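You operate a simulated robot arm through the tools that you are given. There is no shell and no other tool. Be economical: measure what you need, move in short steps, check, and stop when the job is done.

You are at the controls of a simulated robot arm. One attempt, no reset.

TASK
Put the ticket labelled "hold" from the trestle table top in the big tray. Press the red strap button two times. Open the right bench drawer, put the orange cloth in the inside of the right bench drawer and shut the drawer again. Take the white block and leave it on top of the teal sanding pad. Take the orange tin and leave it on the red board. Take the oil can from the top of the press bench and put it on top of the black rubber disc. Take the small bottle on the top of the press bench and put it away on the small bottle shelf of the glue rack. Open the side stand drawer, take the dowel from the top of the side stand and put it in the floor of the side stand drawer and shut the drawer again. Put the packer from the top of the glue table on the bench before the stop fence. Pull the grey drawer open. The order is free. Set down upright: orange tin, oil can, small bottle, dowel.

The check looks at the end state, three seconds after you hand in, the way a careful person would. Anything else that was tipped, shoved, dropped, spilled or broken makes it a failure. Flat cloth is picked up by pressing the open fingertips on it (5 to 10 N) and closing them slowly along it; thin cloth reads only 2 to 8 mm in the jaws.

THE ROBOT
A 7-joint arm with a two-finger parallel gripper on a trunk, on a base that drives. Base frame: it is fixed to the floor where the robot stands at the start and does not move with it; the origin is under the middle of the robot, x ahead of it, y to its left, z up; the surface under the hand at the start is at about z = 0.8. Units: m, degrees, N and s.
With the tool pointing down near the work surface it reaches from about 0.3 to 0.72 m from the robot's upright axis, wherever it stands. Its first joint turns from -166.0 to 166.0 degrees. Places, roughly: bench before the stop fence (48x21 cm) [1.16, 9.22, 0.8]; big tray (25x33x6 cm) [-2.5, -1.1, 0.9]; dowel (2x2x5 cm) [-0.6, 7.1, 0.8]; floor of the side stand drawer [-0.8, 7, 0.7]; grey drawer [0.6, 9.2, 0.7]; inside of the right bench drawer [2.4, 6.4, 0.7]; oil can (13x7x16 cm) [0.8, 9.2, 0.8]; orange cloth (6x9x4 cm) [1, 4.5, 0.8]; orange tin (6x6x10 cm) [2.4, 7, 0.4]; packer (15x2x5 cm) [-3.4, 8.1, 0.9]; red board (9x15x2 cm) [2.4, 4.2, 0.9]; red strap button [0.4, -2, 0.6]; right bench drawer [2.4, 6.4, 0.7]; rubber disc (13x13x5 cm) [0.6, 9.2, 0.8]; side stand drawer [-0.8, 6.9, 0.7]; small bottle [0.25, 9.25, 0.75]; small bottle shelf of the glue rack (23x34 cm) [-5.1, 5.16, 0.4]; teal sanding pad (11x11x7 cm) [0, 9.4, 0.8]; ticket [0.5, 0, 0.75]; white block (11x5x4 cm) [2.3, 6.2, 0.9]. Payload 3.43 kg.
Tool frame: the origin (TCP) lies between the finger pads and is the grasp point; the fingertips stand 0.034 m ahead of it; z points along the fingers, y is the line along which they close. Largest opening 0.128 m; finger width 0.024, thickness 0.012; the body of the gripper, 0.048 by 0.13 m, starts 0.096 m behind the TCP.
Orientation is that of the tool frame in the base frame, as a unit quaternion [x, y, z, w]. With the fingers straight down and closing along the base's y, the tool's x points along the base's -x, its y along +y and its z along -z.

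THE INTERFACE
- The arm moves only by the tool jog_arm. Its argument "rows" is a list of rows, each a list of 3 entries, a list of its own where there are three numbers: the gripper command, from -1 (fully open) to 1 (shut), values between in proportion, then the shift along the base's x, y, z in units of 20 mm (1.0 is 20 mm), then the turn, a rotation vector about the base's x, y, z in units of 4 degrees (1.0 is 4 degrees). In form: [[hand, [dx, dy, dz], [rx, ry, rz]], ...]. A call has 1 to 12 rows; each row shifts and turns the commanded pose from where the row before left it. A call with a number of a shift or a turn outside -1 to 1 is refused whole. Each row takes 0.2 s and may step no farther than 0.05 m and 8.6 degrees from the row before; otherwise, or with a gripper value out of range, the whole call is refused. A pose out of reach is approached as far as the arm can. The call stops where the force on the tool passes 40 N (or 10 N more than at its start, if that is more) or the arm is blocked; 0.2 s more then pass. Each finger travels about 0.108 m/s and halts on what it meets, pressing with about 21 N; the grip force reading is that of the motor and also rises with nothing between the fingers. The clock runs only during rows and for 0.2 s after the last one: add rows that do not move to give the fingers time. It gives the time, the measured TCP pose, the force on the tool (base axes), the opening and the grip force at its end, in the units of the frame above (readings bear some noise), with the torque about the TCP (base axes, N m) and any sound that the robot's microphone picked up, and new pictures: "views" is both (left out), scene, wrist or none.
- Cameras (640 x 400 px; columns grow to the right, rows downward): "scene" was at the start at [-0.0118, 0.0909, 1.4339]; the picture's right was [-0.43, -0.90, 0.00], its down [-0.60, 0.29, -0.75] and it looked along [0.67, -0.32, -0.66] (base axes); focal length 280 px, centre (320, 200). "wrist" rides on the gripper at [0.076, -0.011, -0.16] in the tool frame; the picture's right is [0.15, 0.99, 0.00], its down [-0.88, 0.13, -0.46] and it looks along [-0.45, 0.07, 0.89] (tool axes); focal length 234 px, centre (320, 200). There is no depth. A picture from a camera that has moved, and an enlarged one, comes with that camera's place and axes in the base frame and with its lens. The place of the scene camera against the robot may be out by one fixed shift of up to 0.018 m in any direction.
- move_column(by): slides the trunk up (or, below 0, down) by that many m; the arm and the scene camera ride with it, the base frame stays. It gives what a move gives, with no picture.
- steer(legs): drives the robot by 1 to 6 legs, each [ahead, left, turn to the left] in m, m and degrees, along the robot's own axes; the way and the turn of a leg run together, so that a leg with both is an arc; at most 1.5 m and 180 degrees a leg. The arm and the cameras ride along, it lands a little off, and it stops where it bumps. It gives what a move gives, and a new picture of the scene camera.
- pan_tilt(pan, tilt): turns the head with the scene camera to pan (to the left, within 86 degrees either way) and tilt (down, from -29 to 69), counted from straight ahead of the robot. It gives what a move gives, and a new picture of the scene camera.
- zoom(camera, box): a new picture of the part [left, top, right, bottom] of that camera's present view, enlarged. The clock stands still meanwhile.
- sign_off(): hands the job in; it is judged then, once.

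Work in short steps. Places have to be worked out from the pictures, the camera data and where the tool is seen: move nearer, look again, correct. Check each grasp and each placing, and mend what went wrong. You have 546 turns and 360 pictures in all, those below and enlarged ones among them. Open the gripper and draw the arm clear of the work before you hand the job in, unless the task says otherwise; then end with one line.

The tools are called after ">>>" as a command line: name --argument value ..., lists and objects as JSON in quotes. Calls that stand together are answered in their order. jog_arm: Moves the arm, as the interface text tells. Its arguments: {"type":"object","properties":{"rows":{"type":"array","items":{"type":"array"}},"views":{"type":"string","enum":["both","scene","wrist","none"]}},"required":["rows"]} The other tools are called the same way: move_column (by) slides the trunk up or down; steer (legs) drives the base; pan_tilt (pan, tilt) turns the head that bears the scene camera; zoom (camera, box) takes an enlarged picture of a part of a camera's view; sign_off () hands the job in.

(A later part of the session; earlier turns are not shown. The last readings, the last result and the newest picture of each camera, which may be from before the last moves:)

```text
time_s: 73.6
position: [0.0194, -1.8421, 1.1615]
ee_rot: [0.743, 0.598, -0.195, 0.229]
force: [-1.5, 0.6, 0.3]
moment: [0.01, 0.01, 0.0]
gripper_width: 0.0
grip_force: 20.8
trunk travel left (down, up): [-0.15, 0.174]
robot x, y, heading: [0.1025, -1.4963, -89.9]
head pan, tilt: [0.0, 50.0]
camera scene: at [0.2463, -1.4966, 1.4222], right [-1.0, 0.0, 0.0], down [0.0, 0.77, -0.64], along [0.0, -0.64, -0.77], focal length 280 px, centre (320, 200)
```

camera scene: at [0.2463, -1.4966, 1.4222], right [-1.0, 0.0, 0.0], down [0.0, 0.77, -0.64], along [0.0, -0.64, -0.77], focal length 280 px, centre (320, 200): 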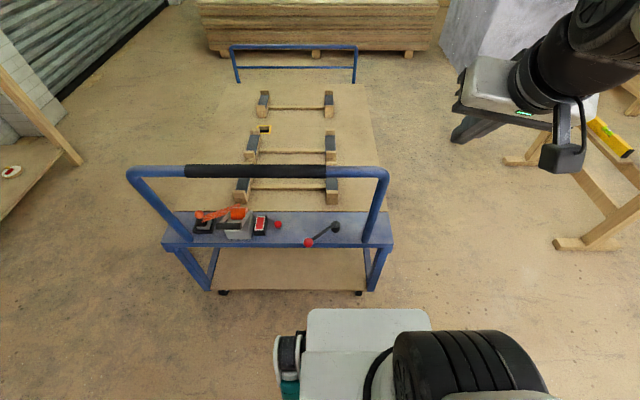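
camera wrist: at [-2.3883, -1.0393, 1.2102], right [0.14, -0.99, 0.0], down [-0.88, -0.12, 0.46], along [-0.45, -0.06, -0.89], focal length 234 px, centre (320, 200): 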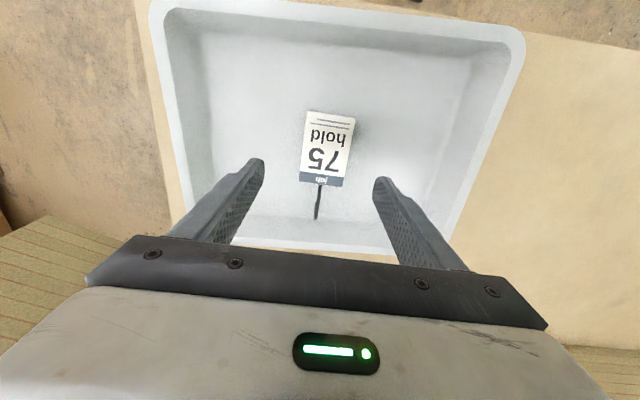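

Now I shift the robot 0.35 m to its left, so the button lies slightly right of its centre line and clear of the head.

>>> steer --legs '[[0, 0.35, 0]]'

```text
time_s: 77.5
position: [0.3651, -1.8415, 1.1614]
ee_rot: [0.745, 0.596, -0.196, 0.229]
force: [0.1, -0.1, 0.5]
moment: [-0.04, -0.02, 0.03]
gripper_width: 0.0001
grip_force: 21.1
trunk travel left (down, up): [-0.15, 0.174]
robot x, y, heading: [0.4518, -1.4929, -90.2]
head pan, tilt: [0.0, 50.0]
camera scene: at [0.5945, -1.4974, 1.4222], right [-1.0, 0.0, 0.0], down [0.0, 0.77, -0.64], along [0.0, -0.64, -0.77], focal length 280 px, centre (320, 200)
```

scene: 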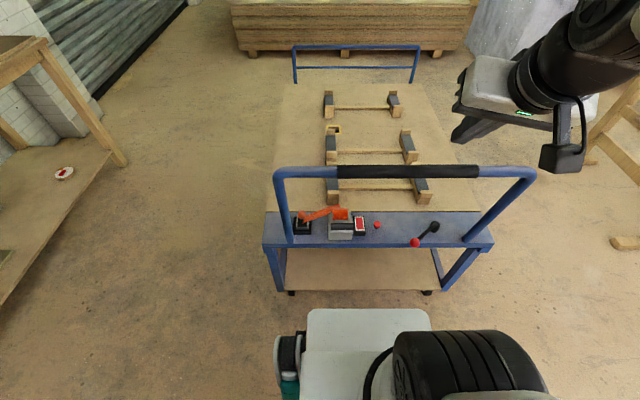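

Comparing the two positions gives the button at about (0.394, -2.06, 0.61). I descend in front of the handle and tilt a bit further.

>>> jog_arm --rows '[[1, [0, 0, -1], [-1, 0, 0]], [1, [0, 0, -1], [-1, 0, 0]], [1, [0, 0, -1], [-1, 0, 0]], [1, [0, 0, -1], [-1, 0, 0]], [1, [0, 0, -1], [0, 0, 0]], [1, [0, 0, -1], [0, 0, 0]], [1, [0, 0, -1], [0, 0, 0]], [1, [0, 0, -1], [0, 0, 0]], [1, [0, 0, -1], [0, 0, 0]], [1, [0, 0, -1], [0, 0, 0]], [1, [0, 0, -1], [0, 0, 0]], [1, [0, 0, -1], [0, 0, 0]]]' --views "none"

>>> jog_arm --rows '[[1, [0.3, 0, -1], [0, 0, 0]], [1, [0.3, 0, -1], [0, 0, 0]], [1, [0.3, 0, -1], [0, 0, 0]], [1, [0.3, 0, -1], [0, 0, 0]], [1, [0.2, 0, -1], [0, 0, 0]], [1, [0, 0, -1], [0, 0, 0]]]'

```text
time_s: 80.1
position: [0.3084, -1.93, 1.0144]
ee_rot: [0.701, 0.562, -0.283, 0.335]
force: [9.5, 47.7, 53.9]
moment: [0.42, -0.02, 0.04]
gripper_width: 0.0001
grip_force: 21.5
out of reach, approached as far as the arm can: row 3, 4, 5, 6, 7, 8, 9, 10, 11, 12
trunk travel left (down, up): [-0.15, 0.174]
robot x, y, heading: [0.453, -1.4955, -90.3]
head pan, tilt: [0.0, 50.0]
stopped in row 12: the force on the tool passed its limit at 63 N (the readings are from after the stop); the commanded pose is now the measured one
```

```text
time_s: 80.4
position: [0.3074, -1.9392, 1.0106]
ee_rot: [0.699, 0.561, -0.289, 0.337]
force: [3.8, 3.1, 28.0]
moment: [-0.52, 0.12, 0.06]
gripper_width: 0.0002
grip_force: 20.8
out of reach, approached as far as the arm can: row 1
trunk travel left (down, up): [-0.15, 0.174]
robot x, y, heading: [0.4521, -1.4952, -90.6]
head pan, tilt: [0.0, 50.0]
stopped in row 1: the force on the tool passed its limit at 127 N (the readings are from after the stop); the commanded pose is now the measured one
camera scene: at [0.5955, -1.4959, 1.4218], right [-1.0, 0.0, 0.0], down [0.0, 0.77, -0.64], along [0.0, -0.64, -0.77], focal length 280 px, centre (320, 200)
camera wrist: at [0.3151, -1.7669, 1.0464], right [1.0, -0.06, 0.03], down [-0.04, -0.18, 0.98], along [-0.05, -0.98, -0.18], focal length 234 px, centre (320, 200)
```

scene: 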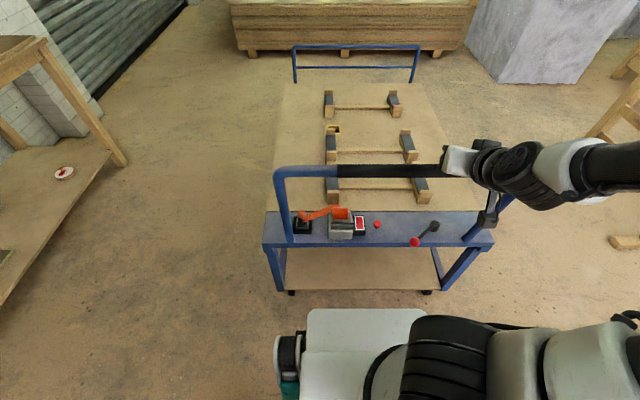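
wrist: 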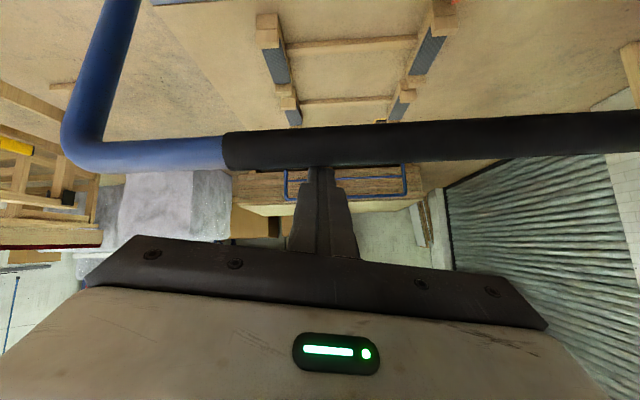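

The low pose was too close to the robot, so the arm slid forward and its fingers pressed onto the bar; the cart itself looks unmoved. I lift off and pull back.

>>> jog_arm --rows '[[1, [0, 0, 1], [0, 0, 0]], [1, [0, 0, 1], [0, 0, 0]], [1, [0, 0, 1], [0.5, 0, 0]], [1, [0, 0.5, 1], [1, 0, 0]], [1, [0, 1, 1], [1, 0, 0]], [1, [0, 1, 0.5], [1, 0, 0]]]'

```text
time_s: 81.8
position: [0.3074, -1.8878, 1.118]
ee_rot: [0.736, 0.593, -0.213, 0.247]
force: [0.2, 0.0, 0.3]
moment: [0.0, -0.01, 0.01]
gripper_width: 0.0
grip_force: 20.7
trunk travel left (down, up): [-0.15, 0.174]
robot x, y, heading: [0.4519, -1.4959, -90.1]
head pan, tilt: [0.0, 50.0]
camera scene: at [0.5947, -1.4964, 1.4222], right [-1.0, 0.0, 0.0], down [0.0, 0.77, -0.64], along [0.0, -0.64, -0.77], focal length 280 px, centre (320, 200)
camera wrist: at [0.3156, -1.7296, 1.1956], right [1.0, -0.06, 0.02], down [-0.04, -0.42, 0.91], along [-0.05, -0.91, -0.42], focal length 234 px, centre (320, 200)
```

scene: 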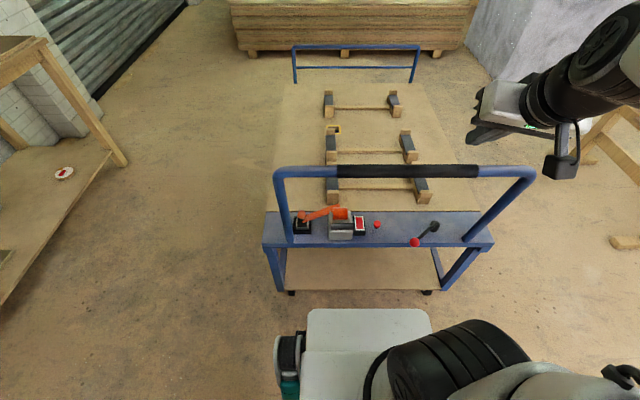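
wrist: 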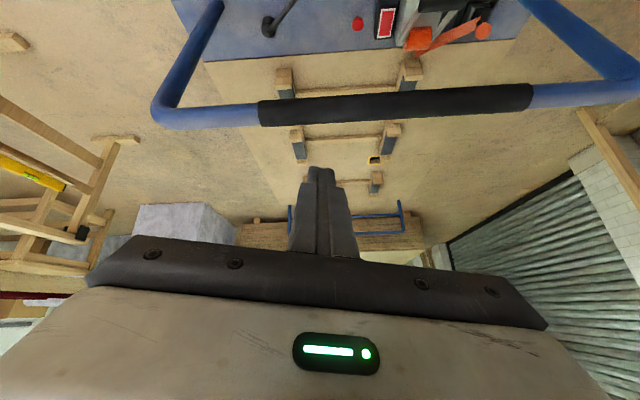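

The cart is unmoved. I reposition the robot farther away on a diagonal (about (0, -1.38), heading -59°) so the tilted tool has room.

>>> steer --legs '[[-0.1, -0.45, 0], [0, 0, 30.5]]'

```text
time_s: 88.2
position: [0.088, -1.8058, 1.1182]
ee_rot: [0.552, 0.767, -0.14, 0.294]
force: [0.6, 0.4, 0.3]
moment: [0.02, -0.01, 0.0]
gripper_width: 0.0001
grip_force: 21.1
trunk travel left (down, up): [-0.15, 0.174]
robot x, y, heading: [0.0072, -1.3941, -59.2]
head pan, tilt: [0.0, 50.0]
camera scene: at [0.1261, -1.3263, 1.4222], right [-0.86, -0.51, 0.0], down [-0.39, 0.66, -0.64], along [0.33, -0.55, -0.77], focal length 280 px, centre (320, 200)
```

scene: 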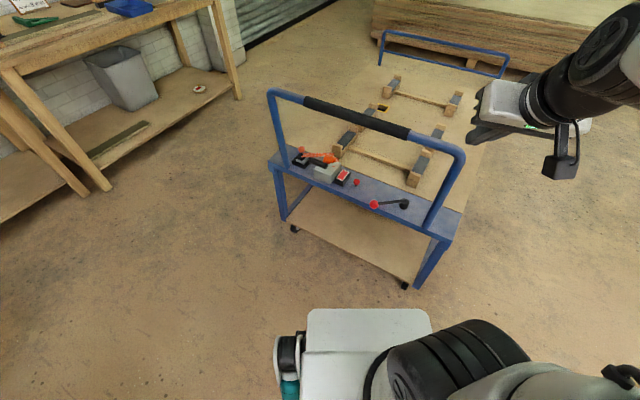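

The tool points along heading -61°, tilted 38°. I move down toward the pre-press point (0.26, -1.82, 0.80), half way first.

>>> jog_arm --rows '[[1, [0.55, 0, -1], [0, 0, 0]], [1, [0.55, 0, -1], [0, 0, 0]], [1, [0.55, 0, -1], [0, 0, 0]], [1, [0.55, 0, -1], [0, 0, 0]], [1, [0.55, 0, -1], [0, 0, 0]], [1, [0.55, 0, -1], [0, 0, 0]], [1, [0.55, 0, -1], [0, 0, 0]], [1, [0.55, 0, -1], [0, 0, 0]]]' --views "scene"

```text
time_s: 90.0
position: [0.1763, -1.8071, 0.9597]
ee_rot: [0.553, 0.767, -0.141, 0.295]
force: [1.1, 0.0, -0.7]
moment: [-0.01, 0.03, -0.04]
gripper_width: 0.0001
grip_force: 20.8
trunk travel left (down, up): [-0.15, 0.174]
robot x, y, heading: [0.0077, -1.3943, -59.1]
head pan, tilt: [0.0, 50.0]
camera scene: at [0.1277, -1.3261, 1.4221], right [-0.86, -0.51, 0.0], down [-0.39, 0.66, -0.64], along [0.33, -0.55, -0.77], focal length 280 px, centre (320, 200)
```

scene: 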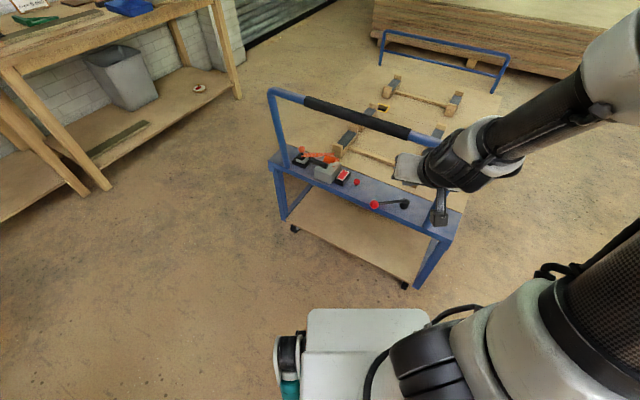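

Reachable so far. I continue down with a little more tilt.

>>> jog_arm --rows '[[1, [0.55, 0, -1], [-0.86, -0.51, 0]], [1, [0.55, 0, -1], [-0.86, -0.51, 0]], [1, [0.55, 0, -1], [-0.86, -0.51, 0]], [1, [0.55, 0, -1], [0, 0, 0]], [1, [0.55, 0, -1], [0, 0, 0]], [1, [0.55, 0, -1], [0, 0, 0]], [1, [0.55, 0, -1], [0, 0, 0]], [1, [0.55, -0.3, -1], [0, 0, 0]]]'

```text
time_s: 91.8
position: [0.2747, -1.838, 0.8007]
ee_rot: [0.529, 0.735, -0.179, 0.385]
force: [0.1, -1.0, -0.5]
moment: [-0.02, -0.01, 0.05]
gripper_width: 0.0002
grip_force: 21.2
out of reach, approached as far as the arm can: row 1, 2, 3
trunk travel left (down, up): [-0.15, 0.174]
robot x, y, heading: [0.0111, -1.3943, -59.2]
head pan, tilt: [0.0, 50.0]
camera scene: at [0.126, -1.3262, 1.4223], right [-0.86, -0.51, 0.0], down [-0.39, 0.66, -0.64], along [0.33, -0.55, -0.77], focal length 280 px, centre (320, 200)
camera wrist: at [0.1934, -1.6859, 0.8425], right [0.88, 0.46, 0.03], down [0.08, -0.21, 0.97], along [0.46, -0.86, -0.22], focal length 234 px, centre (320, 200)
```

scene: 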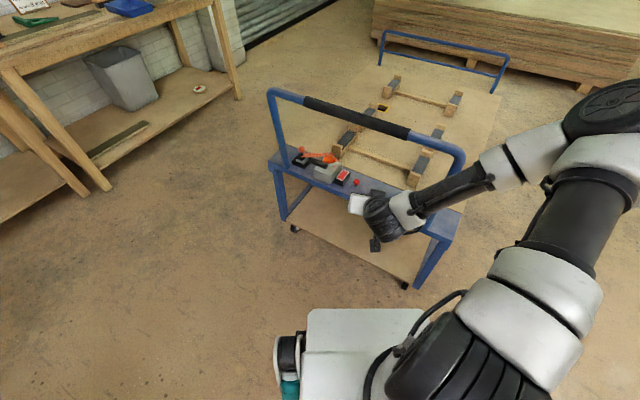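
wrist: 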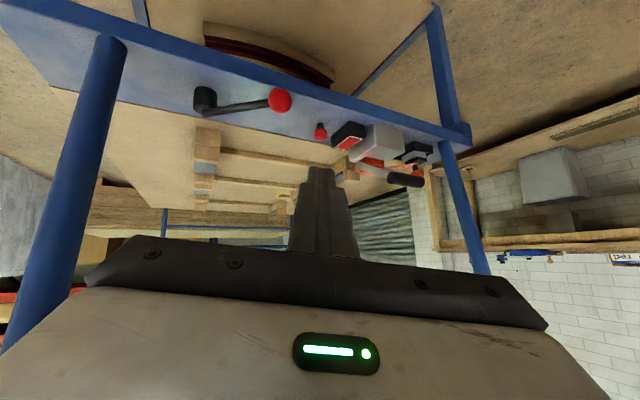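

The wrist views triangulate the button well: (0.390, -2.046, 0.616). With the tool tilted 50° the lower fingertip edge should go over it at TCP (0.379, -2.031); I slide in under the bar at z≈0.71.

>>> jog_arm --rows '[[1, [0.52, -0.965, -0.45], [0, 0, 0]], [1, [0.52, -0.965, -0.45], [0, 0, 0]], [1, [0.52, -0.965, -0.45], [0, 0, 0]], [1, [0.52, -0.965, -0.45], [0, 0, 0]], [1, [0.52, -0.965, -0.45], [0, 0, 0]], [1, [0.52, -0.965, -0.45], [0, 0, 0]], [1, [0.52, -0.965, -0.45], [0, 0, 0]], [1, [0.52, -0.965, -0.45], [0, 0, 0]], [1, [0.52, -0.965, -0.45], [0, 0, 0]], [1, [0.52, -0.965, -0.45], [0, 0, 0]], [1, [0, 0, 0], [0, 0, 0]]]'

```text
time_s: 94.2
position: [0.3766, -2.0297, 0.7087]
ee_rot: [0.53, 0.735, -0.179, 0.384]
force: [-0.6, -0.2, -0.9]
moment: [0.01, 0.0, 0.0]
gripper_width: 0.0
grip_force: 20.8
trunk travel left (down, up): [-0.15, 0.174]
robot x, y, heading: [0.014, -1.3958, -59.3]
head pan, tilt: [0.0, 50.0]
camera scene: at [0.1262, -1.3263, 1.4222], right [-0.86, -0.51, 0.0], down [-0.39, 0.66, -0.64], along [0.33, -0.55, -0.77], focal length 280 px, centre (320, 200)
camera wrist: at [0.2961, -1.8784, 0.7516], right [0.88, 0.47, 0.03], down [0.08, -0.21, 0.97], along [0.46, -0.86, -0.22], focal length 234 px, centre (320, 200)
```

scene: 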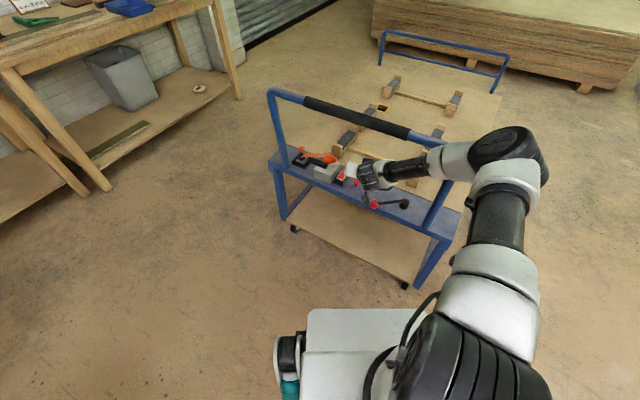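
wrist: 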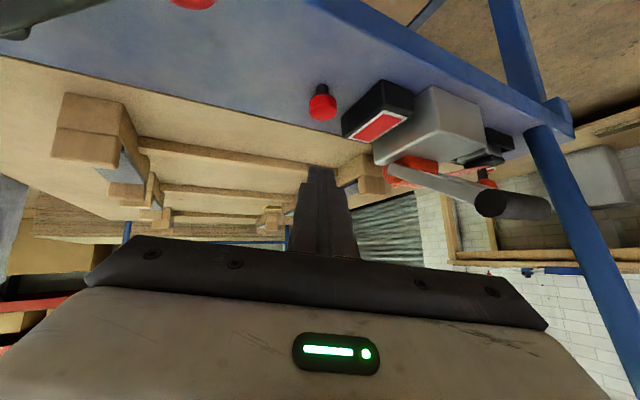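

The tip is lined up with the button. I lower to just above it.

>>> jog_arm --rows '[[1, [0.1, 0, -0.8], [0, 0, 0]], [1, [0, 0, -0.8], [0, 0, 0]], [1, [0, 0, -0.6], [0, 0, 0]], [1, [0, 0, 0], [0, 0, 0]]]' --views "wrist"

```text
time_s: 95.2
position: [0.3798, -2.031, 0.6651]
ee_rot: [0.529, 0.736, -0.178, 0.383]
force: [0.3, -0.5, -0.8]
moment: [0.0, -0.01, -0.01]
gripper_width: 0.0003
grip_force: 21.1
trunk travel left (down, up): [-0.15, 0.174]
robot x, y, heading: [0.0093, -1.3988, -59.1]
head pan, tilt: [0.0, 50.0]
camera wrist: at [0.2977, -1.8797, 0.708], right [0.88, 0.47, 0.03], down [0.08, -0.21, 0.97], along [0.46, -0.86, -0.22], focal length 234 px, centre (320, 200)
```

wrist: 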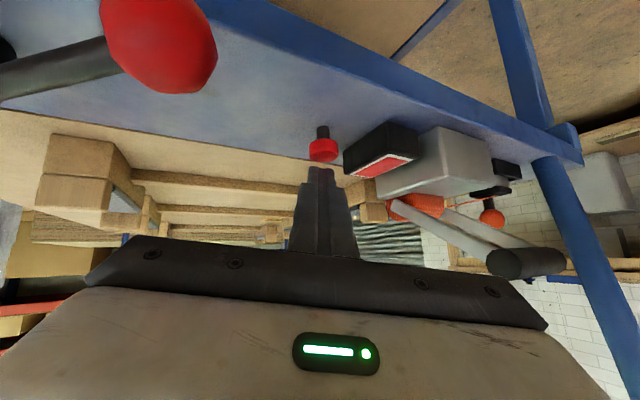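

The tip is just over the button cap. I press down in small steps.

>>> jog_arm --rows '[[1, [0, 0, -0.2], [0, 0, 0]], [1, [0, 0, -0.2], [0, 0, 0]], [1, [0, 0, -0.2], [0, 0, 0]]]' --views "wrist"

```text
time_s: 96.0
position: [0.3788, -2.0299, 0.6619]
ee_rot: [0.53, 0.735, -0.18, 0.384]
force: [0.2, -0.2, 0.8]
moment: [0.03, -0.01, -0.01]
gripper_width: 0.0
grip_force: 20.5
out of reach, approached as far as the arm can: row 2, 3
trunk travel left (down, up): [-0.15, 0.174]
robot x, y, heading: [0.0136, -1.3939, -59.2]
head pan, tilt: [0.0, 50.0]
camera wrist: at [0.2978, -1.8795, 0.7043], right [0.88, 0.47, 0.03], down [0.08, -0.21, 0.97], along [0.46, -0.86, -0.22], focal length 234 px, centre (320, 200)
```

wrist: 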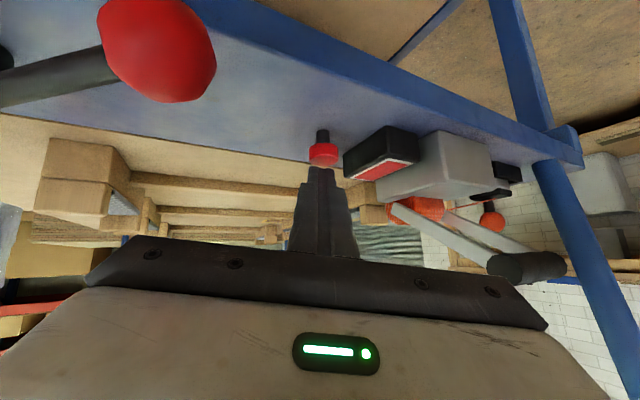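

The arm is at its lower reach limit, so I raise the hand 30 mm and drop the column 30 mm. That lets me press with the force guard.

>>> jog_arm --rows '[[1, [0, 0, 1], [0, 0, 0]], [1, [0, 0, 0.6], [0, 0, 0]]]' --views "none"

>>> move_column --by -0.03

```text
time_s: 96.5
position: [0.3776, -2.0308, 0.6943]
ee_rot: [0.529, 0.735, -0.179, 0.384]
force: [0.5, 0.0, 0.5]
moment: [-0.02, -0.01, 0.02]
gripper_width: 0.0001
grip_force: 21.0
trunk travel left (down, up): [-0.15, 0.174]
robot x, y, heading: [0.01, -1.3966, -59.1]
head pan, tilt: [0.0, 50.0]
```

```text
time_s: 97.3
position: [0.3781, -2.0301, 0.6636]
ee_rot: [0.53, 0.735, -0.179, 0.384]
force: [0.3, -0.5, 0.8]
moment: [-0.02, 0.02, 0.01]
gripper_width: 0.0
grip_force: 20.8
trunk travel left (down, up): [-0.12, 0.204]
robot x, y, heading: [0.009, -1.3941, -59.2]
head pan, tilt: [0.0, 50.0]
```

>>> jog_arm --rows '[[1, [0.05, 0, -0.2], [0, 0, 0]], [1, [0, 0, -0.15], [0, 0, 0]], [1, [0, 0, -0.15], [0, 0, 0]]]' --views "none"

```text
time_s: 98.1
position: [0.3798, -2.0314, 0.6545]
ee_rot: [0.53, 0.735, -0.18, 0.383]
force: [-1.1, -0.8, 2.7]
moment: [-0.09, 0.02, -0.05]
gripper_width: 0.0002
grip_force: 21.3
trunk travel left (down, up): [-0.12, 0.204]
robot x, y, heading: [0.0098, -1.3958, -59.5]
head pan, tilt: [0.0, 50.0]
heard: click
```

A click at 2.7 N: first press registered. I release upward by 10 mm and check.

>>> jog_arm --rows '[[1, [0, 0, 0.3], [0, 0, 0]], [1, [0, 0, 0.3], [0, 0, 0]], [1, [0, 0, 0], [0, 0, 0]]]' --views "wrist"

```text
time_s: 98.9
position: [0.3814, -2.0297, 0.6664]
ee_rot: [0.53, 0.735, -0.18, 0.384]
force: [0.6, 0.0, -0.6]
moment: [-0.02, 0.01, -0.01]
gripper_width: 0.0001
grip_force: 21.1
trunk travel left (down, up): [-0.12, 0.204]
robot x, y, heading: [0.0103, -1.3954, -59.1]
head pan, tilt: [0.0, 50.0]
camera wrist: at [0.2997, -1.8787, 0.7082], right [0.88, 0.47, 0.03], down [0.08, -0.21, 0.97], along [0.46, -0.86, -0.22], focal length 234 px, centre (320, 200)
```

wrist: 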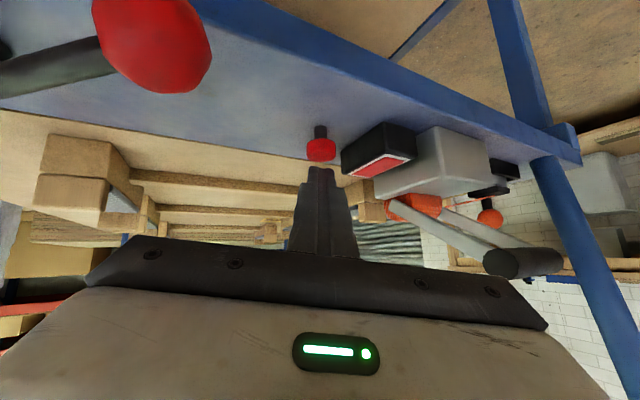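

The button is released. Second press with the same stroke.

>>> jog_arm --rows '[[1, [0, 0, -0.3], [0, 0, 0]], [1, [0, 0, -0.2], [0, 0, 0]], [1, [0, 0, -0.15], [0, 0, 0]]]' --views "none"

```text
time_s: 99.7
position: [0.381, -2.0309, 0.6518]
ee_rot: [0.529, 0.735, -0.179, 0.385]
force: [-1.1, 2.6, 6.4]
moment: [-0.05, 0.03, 0.0]
gripper_width: 0.0001
grip_force: 21.0
trunk travel left (down, up): [-0.12, 0.204]
robot x, y, heading: [0.0128, -1.3965, -59.0]
head pan, tilt: [0.0, 50.0]
heard: click
```

Second click heard. I release and back out along the entry path.

>>> jog_arm --rows '[[1, [0, 0, 1], [0, 0, 0]], [1, [0, 0, 1], [0, 0, 0]], [1, [0, 0, 0.5], [0, 0, 0]], [1, [-0.52, 0.965, 0.4], [0, 0, 0]], [1, [-0.52, 0.965, 0.4], [0, 0, 0]], [1, [-0.52, 0.965, 0.4], [0, 0, 0]], [1, [-0.52, 0.965, 0.4], [0, 0, 0]], [1, [-0.52, 0.965, 0.4], [0, 0, 0]], [1, [-0.52, 0.965, 0.4], [0, 0, 0]], [1, [-0.52, 0.965, 0.4], [0, 0, 0]], [1, [-0.52, 0.965, 0.4], [0, 0, 0]], [1, [-0.52, 0.965, 0.4], [0, 0, 0]]]' --views "scene"

```text
time_s: 102.3
position: [0.2864, -1.8568, 0.774]
ee_rot: [0.53, 0.735, -0.18, 0.384]
force: [-0.3, 0.0, -0.6]
moment: [-0.01, -0.02, 0.01]
gripper_width: 0.0
grip_force: 20.7
trunk travel left (down, up): [-0.12, 0.204]
robot x, y, heading: [0.0113, -1.396, -59.2]
head pan, tilt: [0.0, 50.0]
camera scene: at [0.1262, -1.3264, 1.3922], right [-0.86, -0.51, 0.0], down [-0.39, 0.66, -0.64], along [0.33, -0.55, -0.77], focal length 280 px, centre (320, 200)
```

scene: 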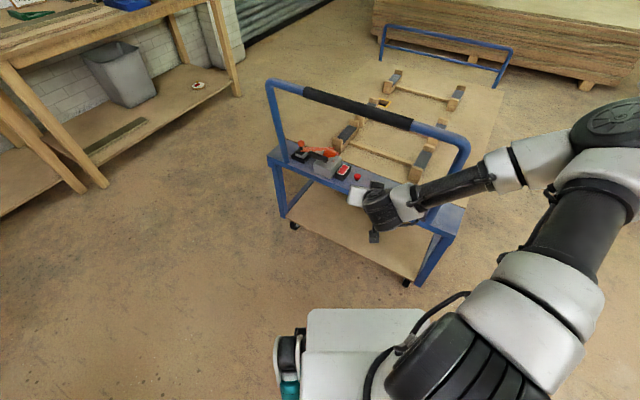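

Clear. I back off, then raise and straighten the tool.

>>> steer --legs '[[-0.4, 0, 0]]'

>>> jog_arm --rows '[[1, [0, 0, 1], [0.86, 0.51, 0]], [1, [0, 0, 1], [0.86, 0.51, 0]], [1, [0, 0, 1], [0.86, 0.51, 0]], [1, [0, 0, 1], [0.86, 0.51, 0]], [1, [0, 0, 1], [0.86, 0.51, 0]], [1, [0, 0, 1], [0.86, 0.51, 0]], [1, [0, 0, 1], [0.86, 0.51, 0]], [1, [0, 0, 1], [0.86, 0.51, 0]], [1, [0, 0, 1], [0.86, 0.51, 0]], [1, [0, 0, 1], [0.86, 0.51, 0]], [1, [0, 0, 1], [0.86, 0.51, 0]], [1, [0, 0, 1], [0.86, 0.51, 0]]]' --views "none"

```text
time_s: 104.9
position: [0.0763, -1.5008, 0.7736]
ee_rot: [0.528, 0.737, -0.178, 0.384]
force: [0.2, 0.6, 0.3]
moment: [-0.06, 0.02, -0.01]
gripper_width: 0.0
grip_force: 21.1
trunk travel left (down, up): [-0.12, 0.204]
robot x, y, heading: [-0.2032, -1.0426, -58.9]
head pan, tilt: [0.0, 50.0]
camera scene: at [-0.0873, -0.9713, 1.3922], right [-0.86, -0.52, 0.0], down [-0.4, 0.66, -0.64], along [0.33, -0.55, -0.77], focal length 280 px, centre (320, 200)
```

scene: 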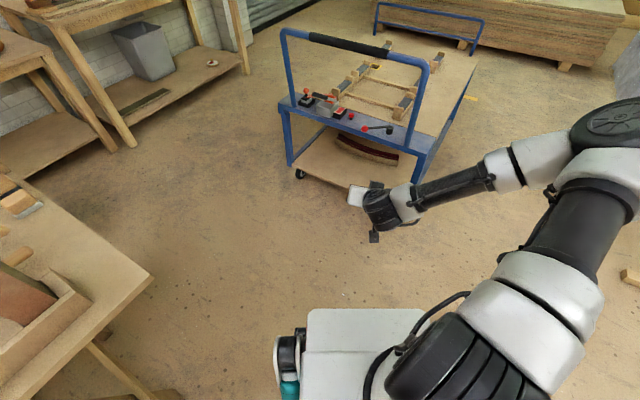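

```text
time_s: 107.5
position: [0.0774, -1.4989, 1.0139]
ee_rot: [0.579, 0.815, -0.013, 0.013]
force: [-0.6, 0.8, 0.3]
moment: [0.0, -0.01, -0.02]
gripper_width: 0.0
grip_force: 21.3
trunk travel left (down, up): [-0.12, 0.204]
robot x, y, heading: [-0.2026, -1.0416, -59.0]
head pan, tilt: [0.0, 50.0]
```

I move away from the table, turn to face +y, and look up the room.

>>> steer --legs '[[-0.309, -0.514, 0], [0, 0, 149]]'

>>> pan_tilt --pan 0 --tilt 12

```text
time_s: 119.4
position: [-0.8281, -0.5149, 1.0132]
ee_rot: [-0.637, 0.77, 0.01, 0.017]
force: [-0.8, 0.5, -0.2]
moment: [-0.03, -0.01, -0.01]
gripper_width: 0.0001
grip_force: 20.8
trunk travel left (down, up): [-0.12, 0.204]
robot x, y, heading: [-0.8178, -1.0486, 91.2]
head pan, tilt: [0.0, 50.0]
camera scene: at [-0.9524, -1.0795, 1.3922], right [1.0, 0.02, 0.0], down [0.02, -0.77, -0.64], along [-0.01, 0.64, -0.77], focal length 280 px, centre (320, 200)
```

scene: 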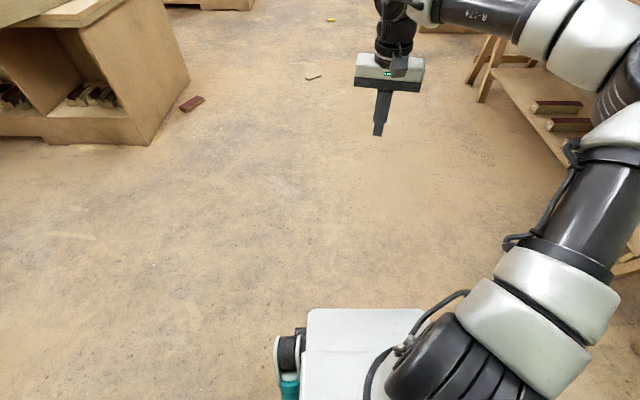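

```text
time_s: 120.4
position: [-0.8285, -0.5148, 1.0131]
ee_rot: [-0.637, 0.77, 0.01, 0.018]
force: [0.1, 0.6, 0.7]
moment: [-0.01, -0.02, -0.03]
gripper_width: 0.0
grip_force: 20.8
trunk travel left (down, up): [-0.12, 0.204]
robot x, y, heading: [-0.816, -1.0475, 91.0]
head pan, tilt: [0.0, 12.0]
camera scene: at [-0.9527, -1.0632, 1.4508], right [1.0, 0.02, 0.0], down [0.0, -0.21, -0.98], along [-0.02, 0.98, -0.21], focal length 280 px, centre (320, 200)
```

scene: 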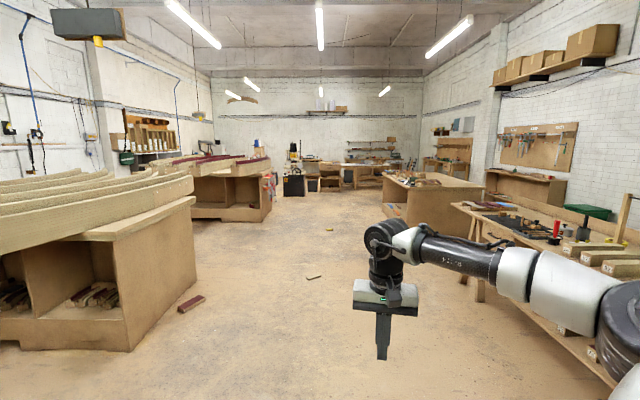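

The aisle is open along x≈-0.3 with small debris at x≈-1 to avoid. I drive up toward y≈3.

>>> steer --legs '[[0, 0, -1], [0.8, -0.5, 0], [1.5, 0, 0], [1.4, 0, 0]]'

```text
time_s: 139.5
position: [-0.3311, 3.1528, 1.0134]
ee_rot: [-0.633, 0.774, 0.01, 0.017]
force: [0.0, 0.2, -0.1]
moment: [-0.02, 0.0, -0.02]
gripper_width: 0.0
grip_force: 21.0
trunk travel left (down, up): [-0.12, 0.204]
robot x, y, heading: [-0.3263, 2.6154, 90.6]
head pan, tilt: [0.0, 12.0]
camera scene: at [-0.461, 2.6052, 1.4508], right [1.0, 0.01, 0.0], down [0.0, -0.21, -0.98], along [-0.01, 0.98, -0.21], focal length 280 px, centre (320, 200)
```

scene: 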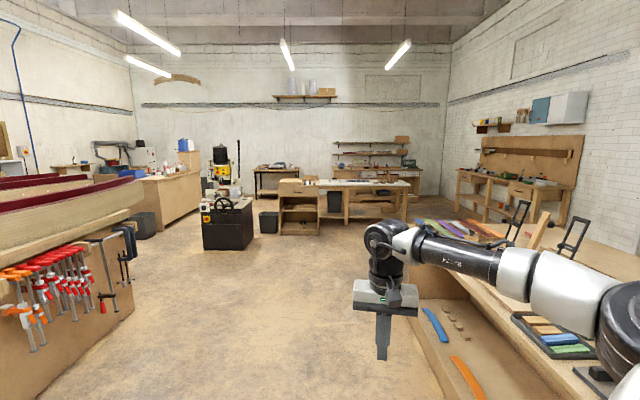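

The cloth bench is to the right. I pan right to view it.

>>> pan_tilt --pan -40 --tilt 25

```text
time_s: 140.6
position: [-0.3319, 3.1536, 1.0131]
ee_rot: [-0.633, 0.774, 0.01, 0.017]
force: [0.6, -0.5, -0.1]
moment: [0.0, 0.02, 0.0]
gripper_width: 0.0001
grip_force: 20.5
trunk travel left (down, up): [-0.12, 0.204]
robot x, y, heading: [-0.3229, 2.6169, 90.7]
head pan, tilt: [-40.0, 25.0]
camera scene: at [-0.4016, 2.5832, 1.4297], right [0.77, -0.63, 0.0], down [-0.27, -0.33, -0.91], along [0.58, 0.7, -0.42], focal length 280 px, centre (320, 200)
```

scene: 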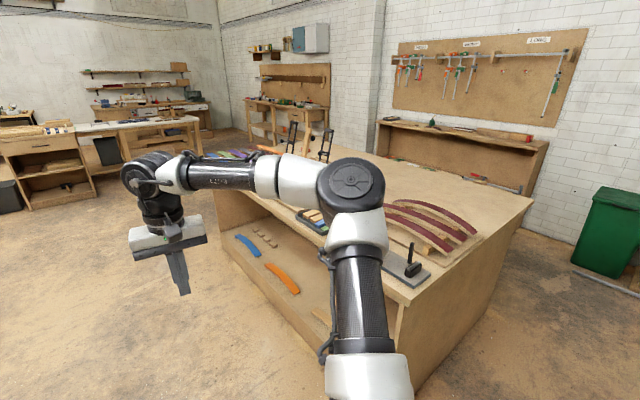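

>>> steer --legs '[[1.4, 0, 0]]'

>>> pan_tilt --pan -75 --tilt 35

```text
time_s: 147.6
position: [-0.3653, 4.5471, 1.0129]
ee_rot: [-0.64, 0.768, 0.01, 0.018]
force: [-0.2, 0.1, -0.4]
moment: [-0.03, 0.01, 0.02]
gripper_width: 0.0
grip_force: 21.2
trunk travel left (down, up): [-0.12, 0.204]
robot x, y, heading: [-0.3498, 4.011, 91.6]
head pan, tilt: [-40.0, 25.0]
camera scene: at [-0.4261, 3.9763, 1.4297], right [0.78, -0.62, 0.0], down [-0.26, -0.33, -0.91], along [0.56, 0.71, -0.42], focal length 280 px, centre (320, 200)
```

scene: 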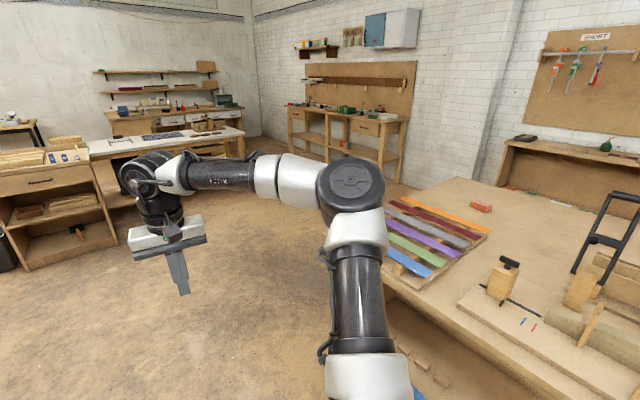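

```text
time_s: 148.6
position: [-0.3649, 4.5471, 1.0125]
ee_rot: [-0.639, 0.769, 0.01, 0.018]
force: [0.3, 0.0, -0.9]
moment: [-0.03, 0.01, 0.02]
gripper_width: 0.0
grip_force: 21.3
trunk travel left (down, up): [-0.12, 0.204]
robot x, y, heading: [-0.3499, 4.0075, 91.5]
head pan, tilt: [-75.0, 35.0]
camera scene: at [-0.399, 3.9293, 1.414], right [0.28, -0.96, 0.0], down [-0.55, -0.16, -0.82], along [0.79, 0.23, -0.57], focal length 280 px, centre (320, 200)
```

scene: 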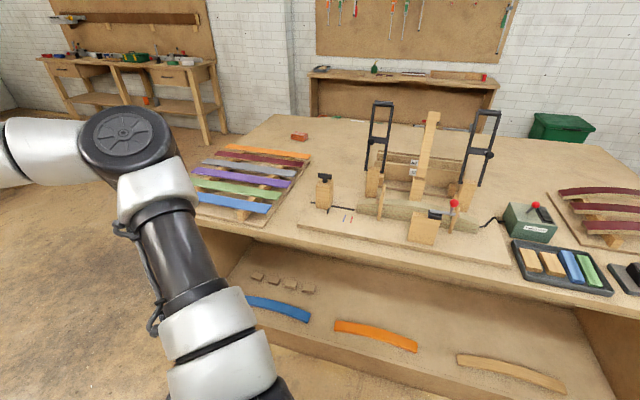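

The small orange-red item at about (1.04, 4.47) is the cloth. I zoom in.

>>> zoom --camera "scene" --box '[200, 100, 400, 225]'

```text
3.20 times, centred on (300, 162) of scene
camera zoom: at [-0.399, 3.9293, 1.414], right [0.28, -0.96, 0.0], down [-0.55, -0.16, -0.82], along [0.79, 0.23, -0.57], focal length 897 px, centre (384, 320)
```

zoom: 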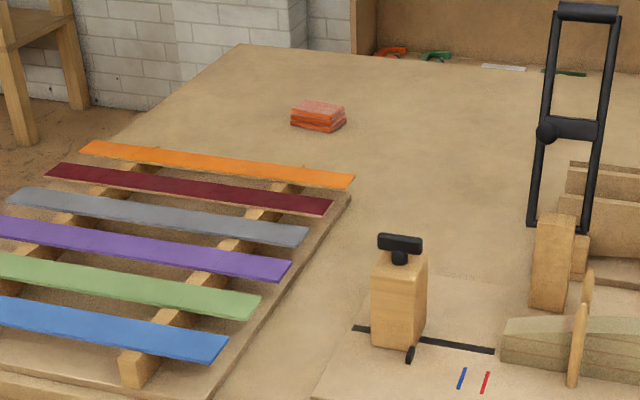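

It's a folded cloth stack near the bench's far-left corner (bench end at y≈4.7). I drive around to stand sideways off that end, with the bench to my right.

>>> steer --legs '[[1.2, 0, 0], [0, 0, -91.5], [1.35, 0, 0]]'

>>> pan_tilt --pan -80 --tilt 50

```text
time_s: 165.0
position: [1.5013, 5.3321, 1.0135]
ee_rot: [0.079, 0.997, -0.006, 0.02]
force: [0.8, -0.1, 0.3]
moment: [0.02, 0.01, 0.01]
gripper_width: 0.0
grip_force: 20.8
trunk travel left (down, up): [-0.12, 0.204]
robot x, y, heading: [0.9663, 5.3026, 2.9]
head pan, tilt: [-75.0, 35.0]
camera scene: at [0.8979, 5.3395, 1.414], right [-0.95, -0.31, 0.0], down [-0.18, 0.55, -0.82], along [0.25, -0.78, -0.57], focal length 280 px, centre (320, 200)
```

scene: 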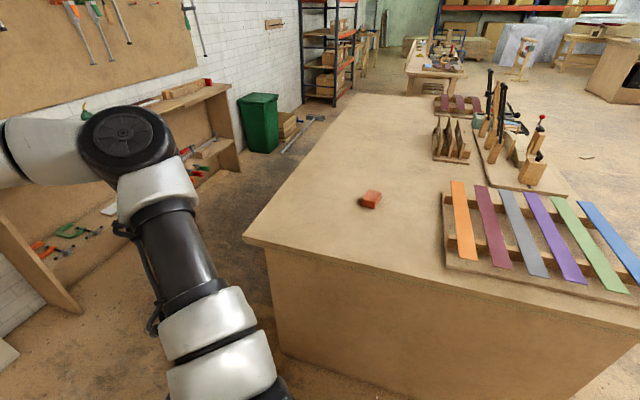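

```text
time_s: 165.8
position: [1.5013, 5.3308, 1.0126]
ee_rot: [0.08, 0.997, -0.005, 0.02]
force: [0.3, 0.0, 0.5]
moment: [-0.06, 0.02, 0.03]
gripper_width: 0.0001
grip_force: 21.1
trunk travel left (down, up): [-0.12, 0.204]
robot x, y, heading: [0.9661, 5.3028, 2.6]
head pan, tilt: [-80.0, 50.0]
camera scene: at [0.8881, 5.3482, 1.3923], right [-0.97, -0.22, 0.0], down [-0.17, 0.75, -0.64], along [0.14, -0.63, -0.77], focal length 280 px, centre (320, 200)
```

scene: 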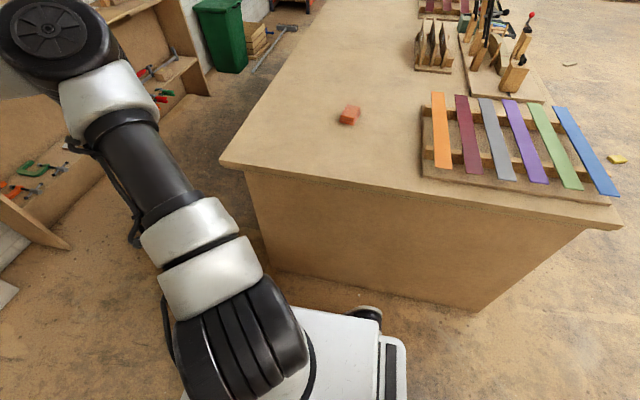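

Cloth at about (0.978, 4.475); the bench end edge is y≈4.78. I sidestep 0.2 m closer and zoom for the cloth's orientation.

>>> steer --legs '[[0, 0, -2.7], [0, -0.2, 0]]'

>>> zoom --camera "scene" --box '[310, 80, 470, 200]'

```text
time_s: 168.8
position: [1.5022, 5.1028, 1.0134]
ee_rot: [0.107, 0.994, -0.006, 0.019]
force: [-0.2, -0.6, -0.7]
moment: [0.03, 0.0, 0.0]
gripper_width: 0.0
grip_force: 21.1
trunk travel left (down, up): [-0.12, 0.204]
robot x, y, heading: [0.9646, 5.1002, 0.0]
head pan, tilt: [-80.0, 50.0]
camera scene: at [0.8913, 5.1519, 1.3922], right [-0.99, -0.17, 0.0], down [-0.13, 0.75, -0.64], along [0.11, -0.63, -0.77], focal length 280 px, centre (320, 200)
```

scene: 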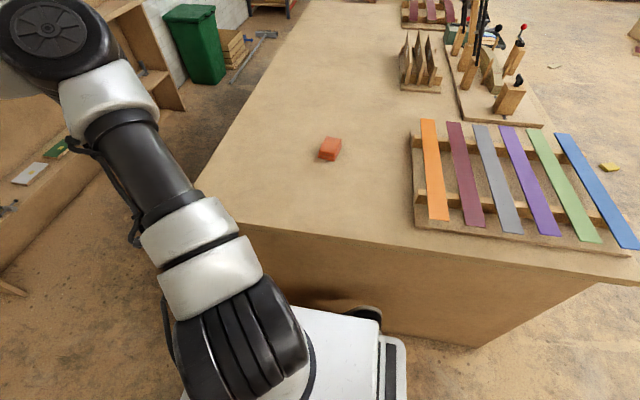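

```text
3.33 times, centred on (390, 140) of scene
camera zoom: at [0.8913, 5.1519, 1.3922], right [-0.99, -0.17, 0.0], down [-0.13, 0.75, -0.64], along [0.11, -0.63, -0.77], focal length 934 px, centre (87, 400)
```

zoom: 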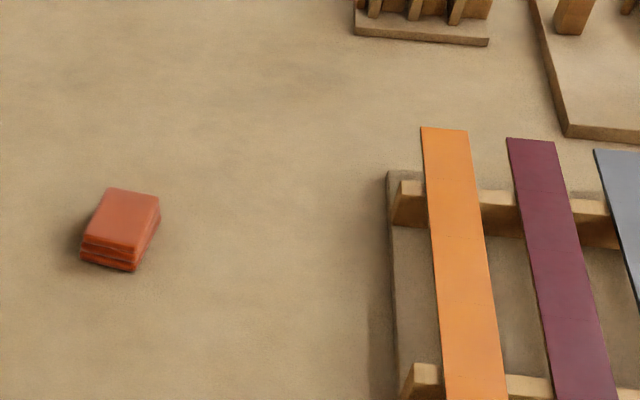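

The stack's long side runs nearly along y. I bring the hand across the chord to above it, turning the tool to close across its 6 cm side.

>>> jog_arm --rows '[[1, [-0.847, -1, 0], [0, 0, -1]], [1, [-0.847, -1, 0], [0, 0, -1]], [1, [-0.847, -1, 0], [0, 0, -1]], [1, [-0.847, -1, 0], [0, 0, -1]], [1, [-0.847, -1, 0], [0, 0, -1]], [1, [-0.847, -1, 0], [0, 0, -1]], [1, [-0.847, -1, 0], [0, 0, -1]], [1, [-0.847, -1, 0], [0, 0, -1]], [1, [-0.847, -1, 0], [0, 0, -1]], [1, [-0.847, -1, 0], [0, 0, -1]], [1, [-0.847, -1, 0], [0, 0, -1]], [1, [-0.847, -1, 0], [0, 0, -1]]]' --views "none"

```text
time_s: 171.4
position: [1.2996, 4.8662, 1.0129]
ee_rot: [0.501, 0.865, -0.013, 0.015]
force: [0.2, 0.7, 1.0]
moment: [0.01, 0.02, 0.01]
gripper_width: 0.0
grip_force: 21.1
trunk travel left (down, up): [-0.12, 0.204]
robot x, y, heading: [0.9645, 5.0988, -0.3]
head pan, tilt: [-80.0, 50.0]
```

>>> jog_arm --rows '[[0.5, [-0.847, -1, 0], [0, 0, -1]], [0, [-0.847, -1, 0], [0, 0, -1]], [-0.5, [-0.847, -1, 0], [0, 0, -1]], [-0.7, [-0.847, -1, 0], [0, 0, -1]], [-0.7, [-0.847, -1, 0], [0, 0, -1]], [-0.7, [-0.847, -1, 0], [0, 0, -1]], [-0.7, [-0.847, -1, 0], [0, 0, -1]], [-0.7, [-0.847, -1, 0], [0, 0, -1]], [-0.7, [-0.847, -1, 0], [0, 0, -1]], [-0.7, [-0.847, -1, 0], [0, 0, 0]], [-0.7, [-0.847, -1, 0], [0, 0, 0]], [-0.7, [-0.847, -1, 0], [0, 0, 0]]]' --views "wrist"

```text
time_s: 174.0
position: [1.0956, 4.6226, 1.0122]
ee_rot: [0.743, 0.668, -0.017, 0.01]
force: [-1.2, 0.1, -0.3]
moment: [0.02, -0.01, -0.02]
gripper_width: 0.1088
grip_force: 0.1
trunk travel left (down, up): [-0.12, 0.204]
robot x, y, heading: [0.9634, 5.1003, -0.2]
head pan, tilt: [-80.0, 50.0]
camera wrist: at [1.0931, 4.7046, 1.1682], right [1.0, 0.04, -0.01], down [0.04, -0.87, 0.49], along [0.01, -0.49, -0.87], focal length 234 px, centre (320, 200)
```

wrist: 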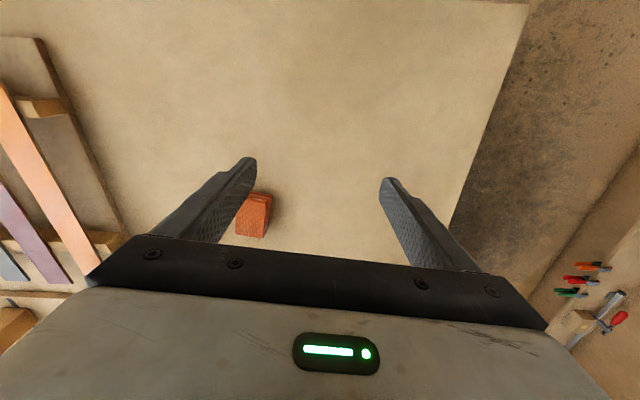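

Wrist view confirms the cloth at (0.98, 4.48). I move above it and level the small tilt.

>>> jog_arm --rows '[[-0.6, [-0.722, -0.89, -0.5], [0.27, 0, 0]], [-0.6, [-0.722, -0.89, -0.5], [0.27, 0, 0]], [-0.6, [-0.722, -0.89, -0.5], [0, 0, 0]], [-0.6, [-0.722, -0.89, -0.5], [0, 0, 0]], [-0.6, [-0.722, -0.89, -0.5], [0, 0, 0]], [-0.6, [-0.722, -0.89, -0.5], [0, 0, 0]], [-0.6, [-0.722, -0.89, -0.5], [0, 0, 0]], [-0.6, [-0.722, -0.89, -0.5], [0, 0, 0]], [-0.6, [0, 0, 0], [0, 0, 0]]]' --views "wrist"

```text
time_s: 176.0
position: [0.9826, 4.4809, 0.9349]
ee_rot: [0.743, 0.669, -0.004, -0.003]
force: [-0.1, 0.3, -1.5]
moment: [0.02, -0.02, 0.05]
gripper_width: 0.1023
grip_force: 0.0
trunk travel left (down, up): [-0.12, 0.204]
robot x, y, heading: [0.966, 5.1035, 0.0]
head pan, tilt: [-80.0, 50.0]
camera wrist: at [0.9802, 4.5572, 1.0935], right [1.0, 0.04, -0.01], down [0.04, -0.89, 0.46], along [0.01, -0.46, -0.89], focal length 234 px, centre (320, 200)
```

wrist: 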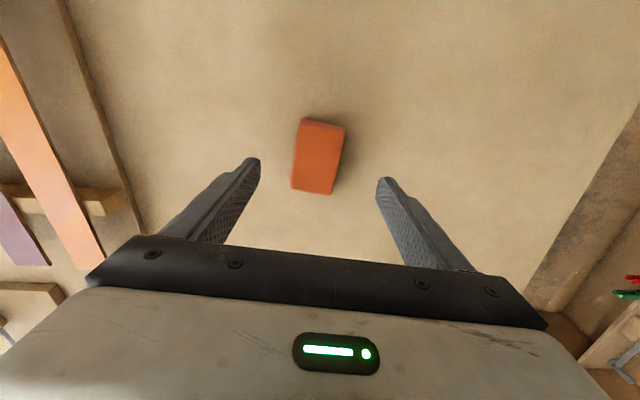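

Centred and aligned. I lower with the jaws around the stack.

>>> jog_arm --rows '[[-0.6, [0, 0, -1], [0, 0, 0]], [-0.6, [0, 0, -1], [0, 0, 0]], [-0.6, [0, 0, -1], [0, 0, 0]], [-0.6, [0, 0, -0.5], [0, 0, 0]], [-0.6, [0, 0, 0], [0, 0, 0]]]' --views "wrist"

```text
time_s: 177.2
position: [0.9823, 4.4804, 0.8639]
ee_rot: [0.744, 0.668, -0.004, -0.004]
force: [-0.5, 0.6, 0.3]
moment: [-0.02, -0.01, 0.02]
gripper_width: 0.1025
grip_force: 0.0
trunk travel left (down, up): [-0.12, 0.204]
robot x, y, heading: [0.9653, 5.1011, 0.1]
head pan, tilt: [-80.0, 50.0]
camera wrist: at [0.9796, 4.5574, 1.0214], right [1.0, 0.04, -0.01], down [0.04, -0.89, 0.46], along [0.01, -0.46, -0.89], focal length 234 px, centre (320, 200)
```

wrist: 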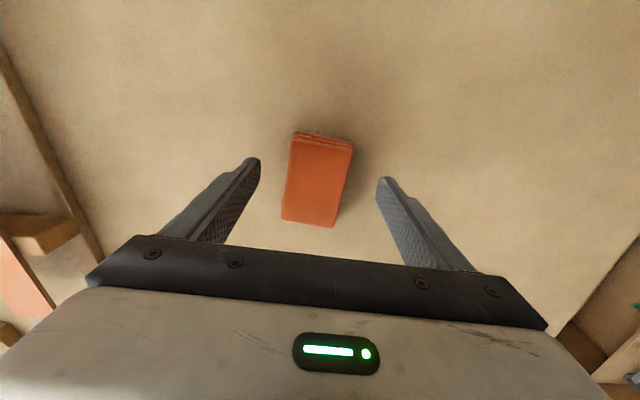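

>>> jog_arm --rows '[[-0.6, [0, 0, -0.3], [0, 0, 0]], [-0.6, [0, 0, -0.3], [0, 0, 0]], [-0.6, [0, 0, -0.2], [0, 0, 0]], [-0.6, [0, 0, -0.2], [0, 0, 0]]]' --views "wrist"

```text
time_s: 178.2
position: [0.9821, 4.4794, 0.8431]
ee_rot: [0.744, 0.668, -0.004, -0.003]
force: [-0.3, 0.1, -1.0]
moment: [-0.02, 0.01, 0.0]
gripper_width: 0.1022
grip_force: 0.1
trunk travel left (down, up): [-0.12, 0.204]
robot x, y, heading: [0.9671, 5.1026, -0.2]
head pan, tilt: [-80.0, 50.0]
camera wrist: at [0.9795, 4.5566, 1.0016], right [1.0, 0.04, -0.01], down [0.04, -0.89, 0.46], along [0.01, -0.46, -0.89], focal length 234 px, centre (320, 200)
```

wrist: 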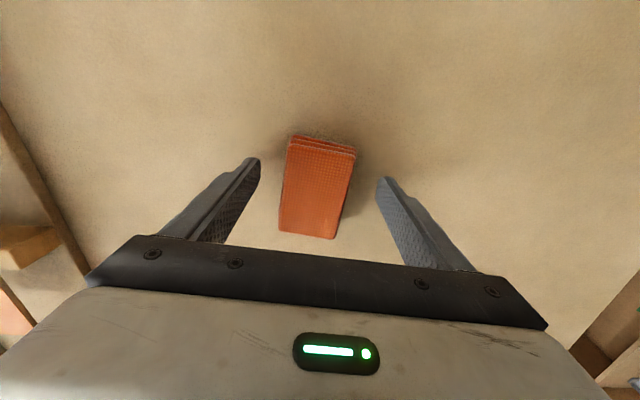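

The stack top seems to be about z 0.817, so the bench is near 0.78. I go down further in small steps.

>>> jog_arm --rows '[[-0.6, [0, 0, -0.3], [0, 0, 0]], [-0.6, [0, 0, -0.3], [0, 0, 0]], [-0.6, [0, 0, -0.2], [0, 0, 0]], [-0.6, [0, 0, -0.15], [0, 0, 0]]]' --views "wrist"

```text
time_s: 179.0
position: [0.9822, 4.4798, 0.8341]
ee_rot: [0.743, 0.669, -0.005, 0.0]
force: [-2.9, 10.6, 18.5]
moment: [0.49, -0.94, 0.68]
gripper_width: 0.1
grip_force: 0.1
trunk travel left (down, up): [-0.12, 0.204]
robot x, y, heading: [0.9672, 5.0976, -0.0]
head pan, tilt: [-80.0, 50.0]
stopped in row 4: the force on the tool passed its limit at 44 N (the readings are from after the stop); the commanded pose is now the measured one
camera wrist: at [0.9796, 4.5581, 0.9924], right [1.0, 0.04, -0.01], down [0.04, -0.89, 0.46], along [0.01, -0.46, -0.89], focal length 234 px, centre (320, 200)
```

wrist: 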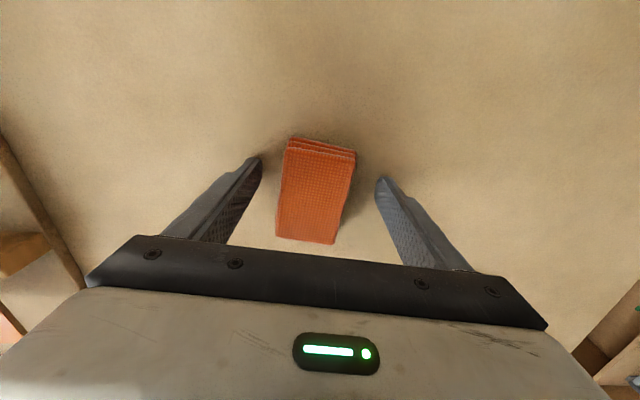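

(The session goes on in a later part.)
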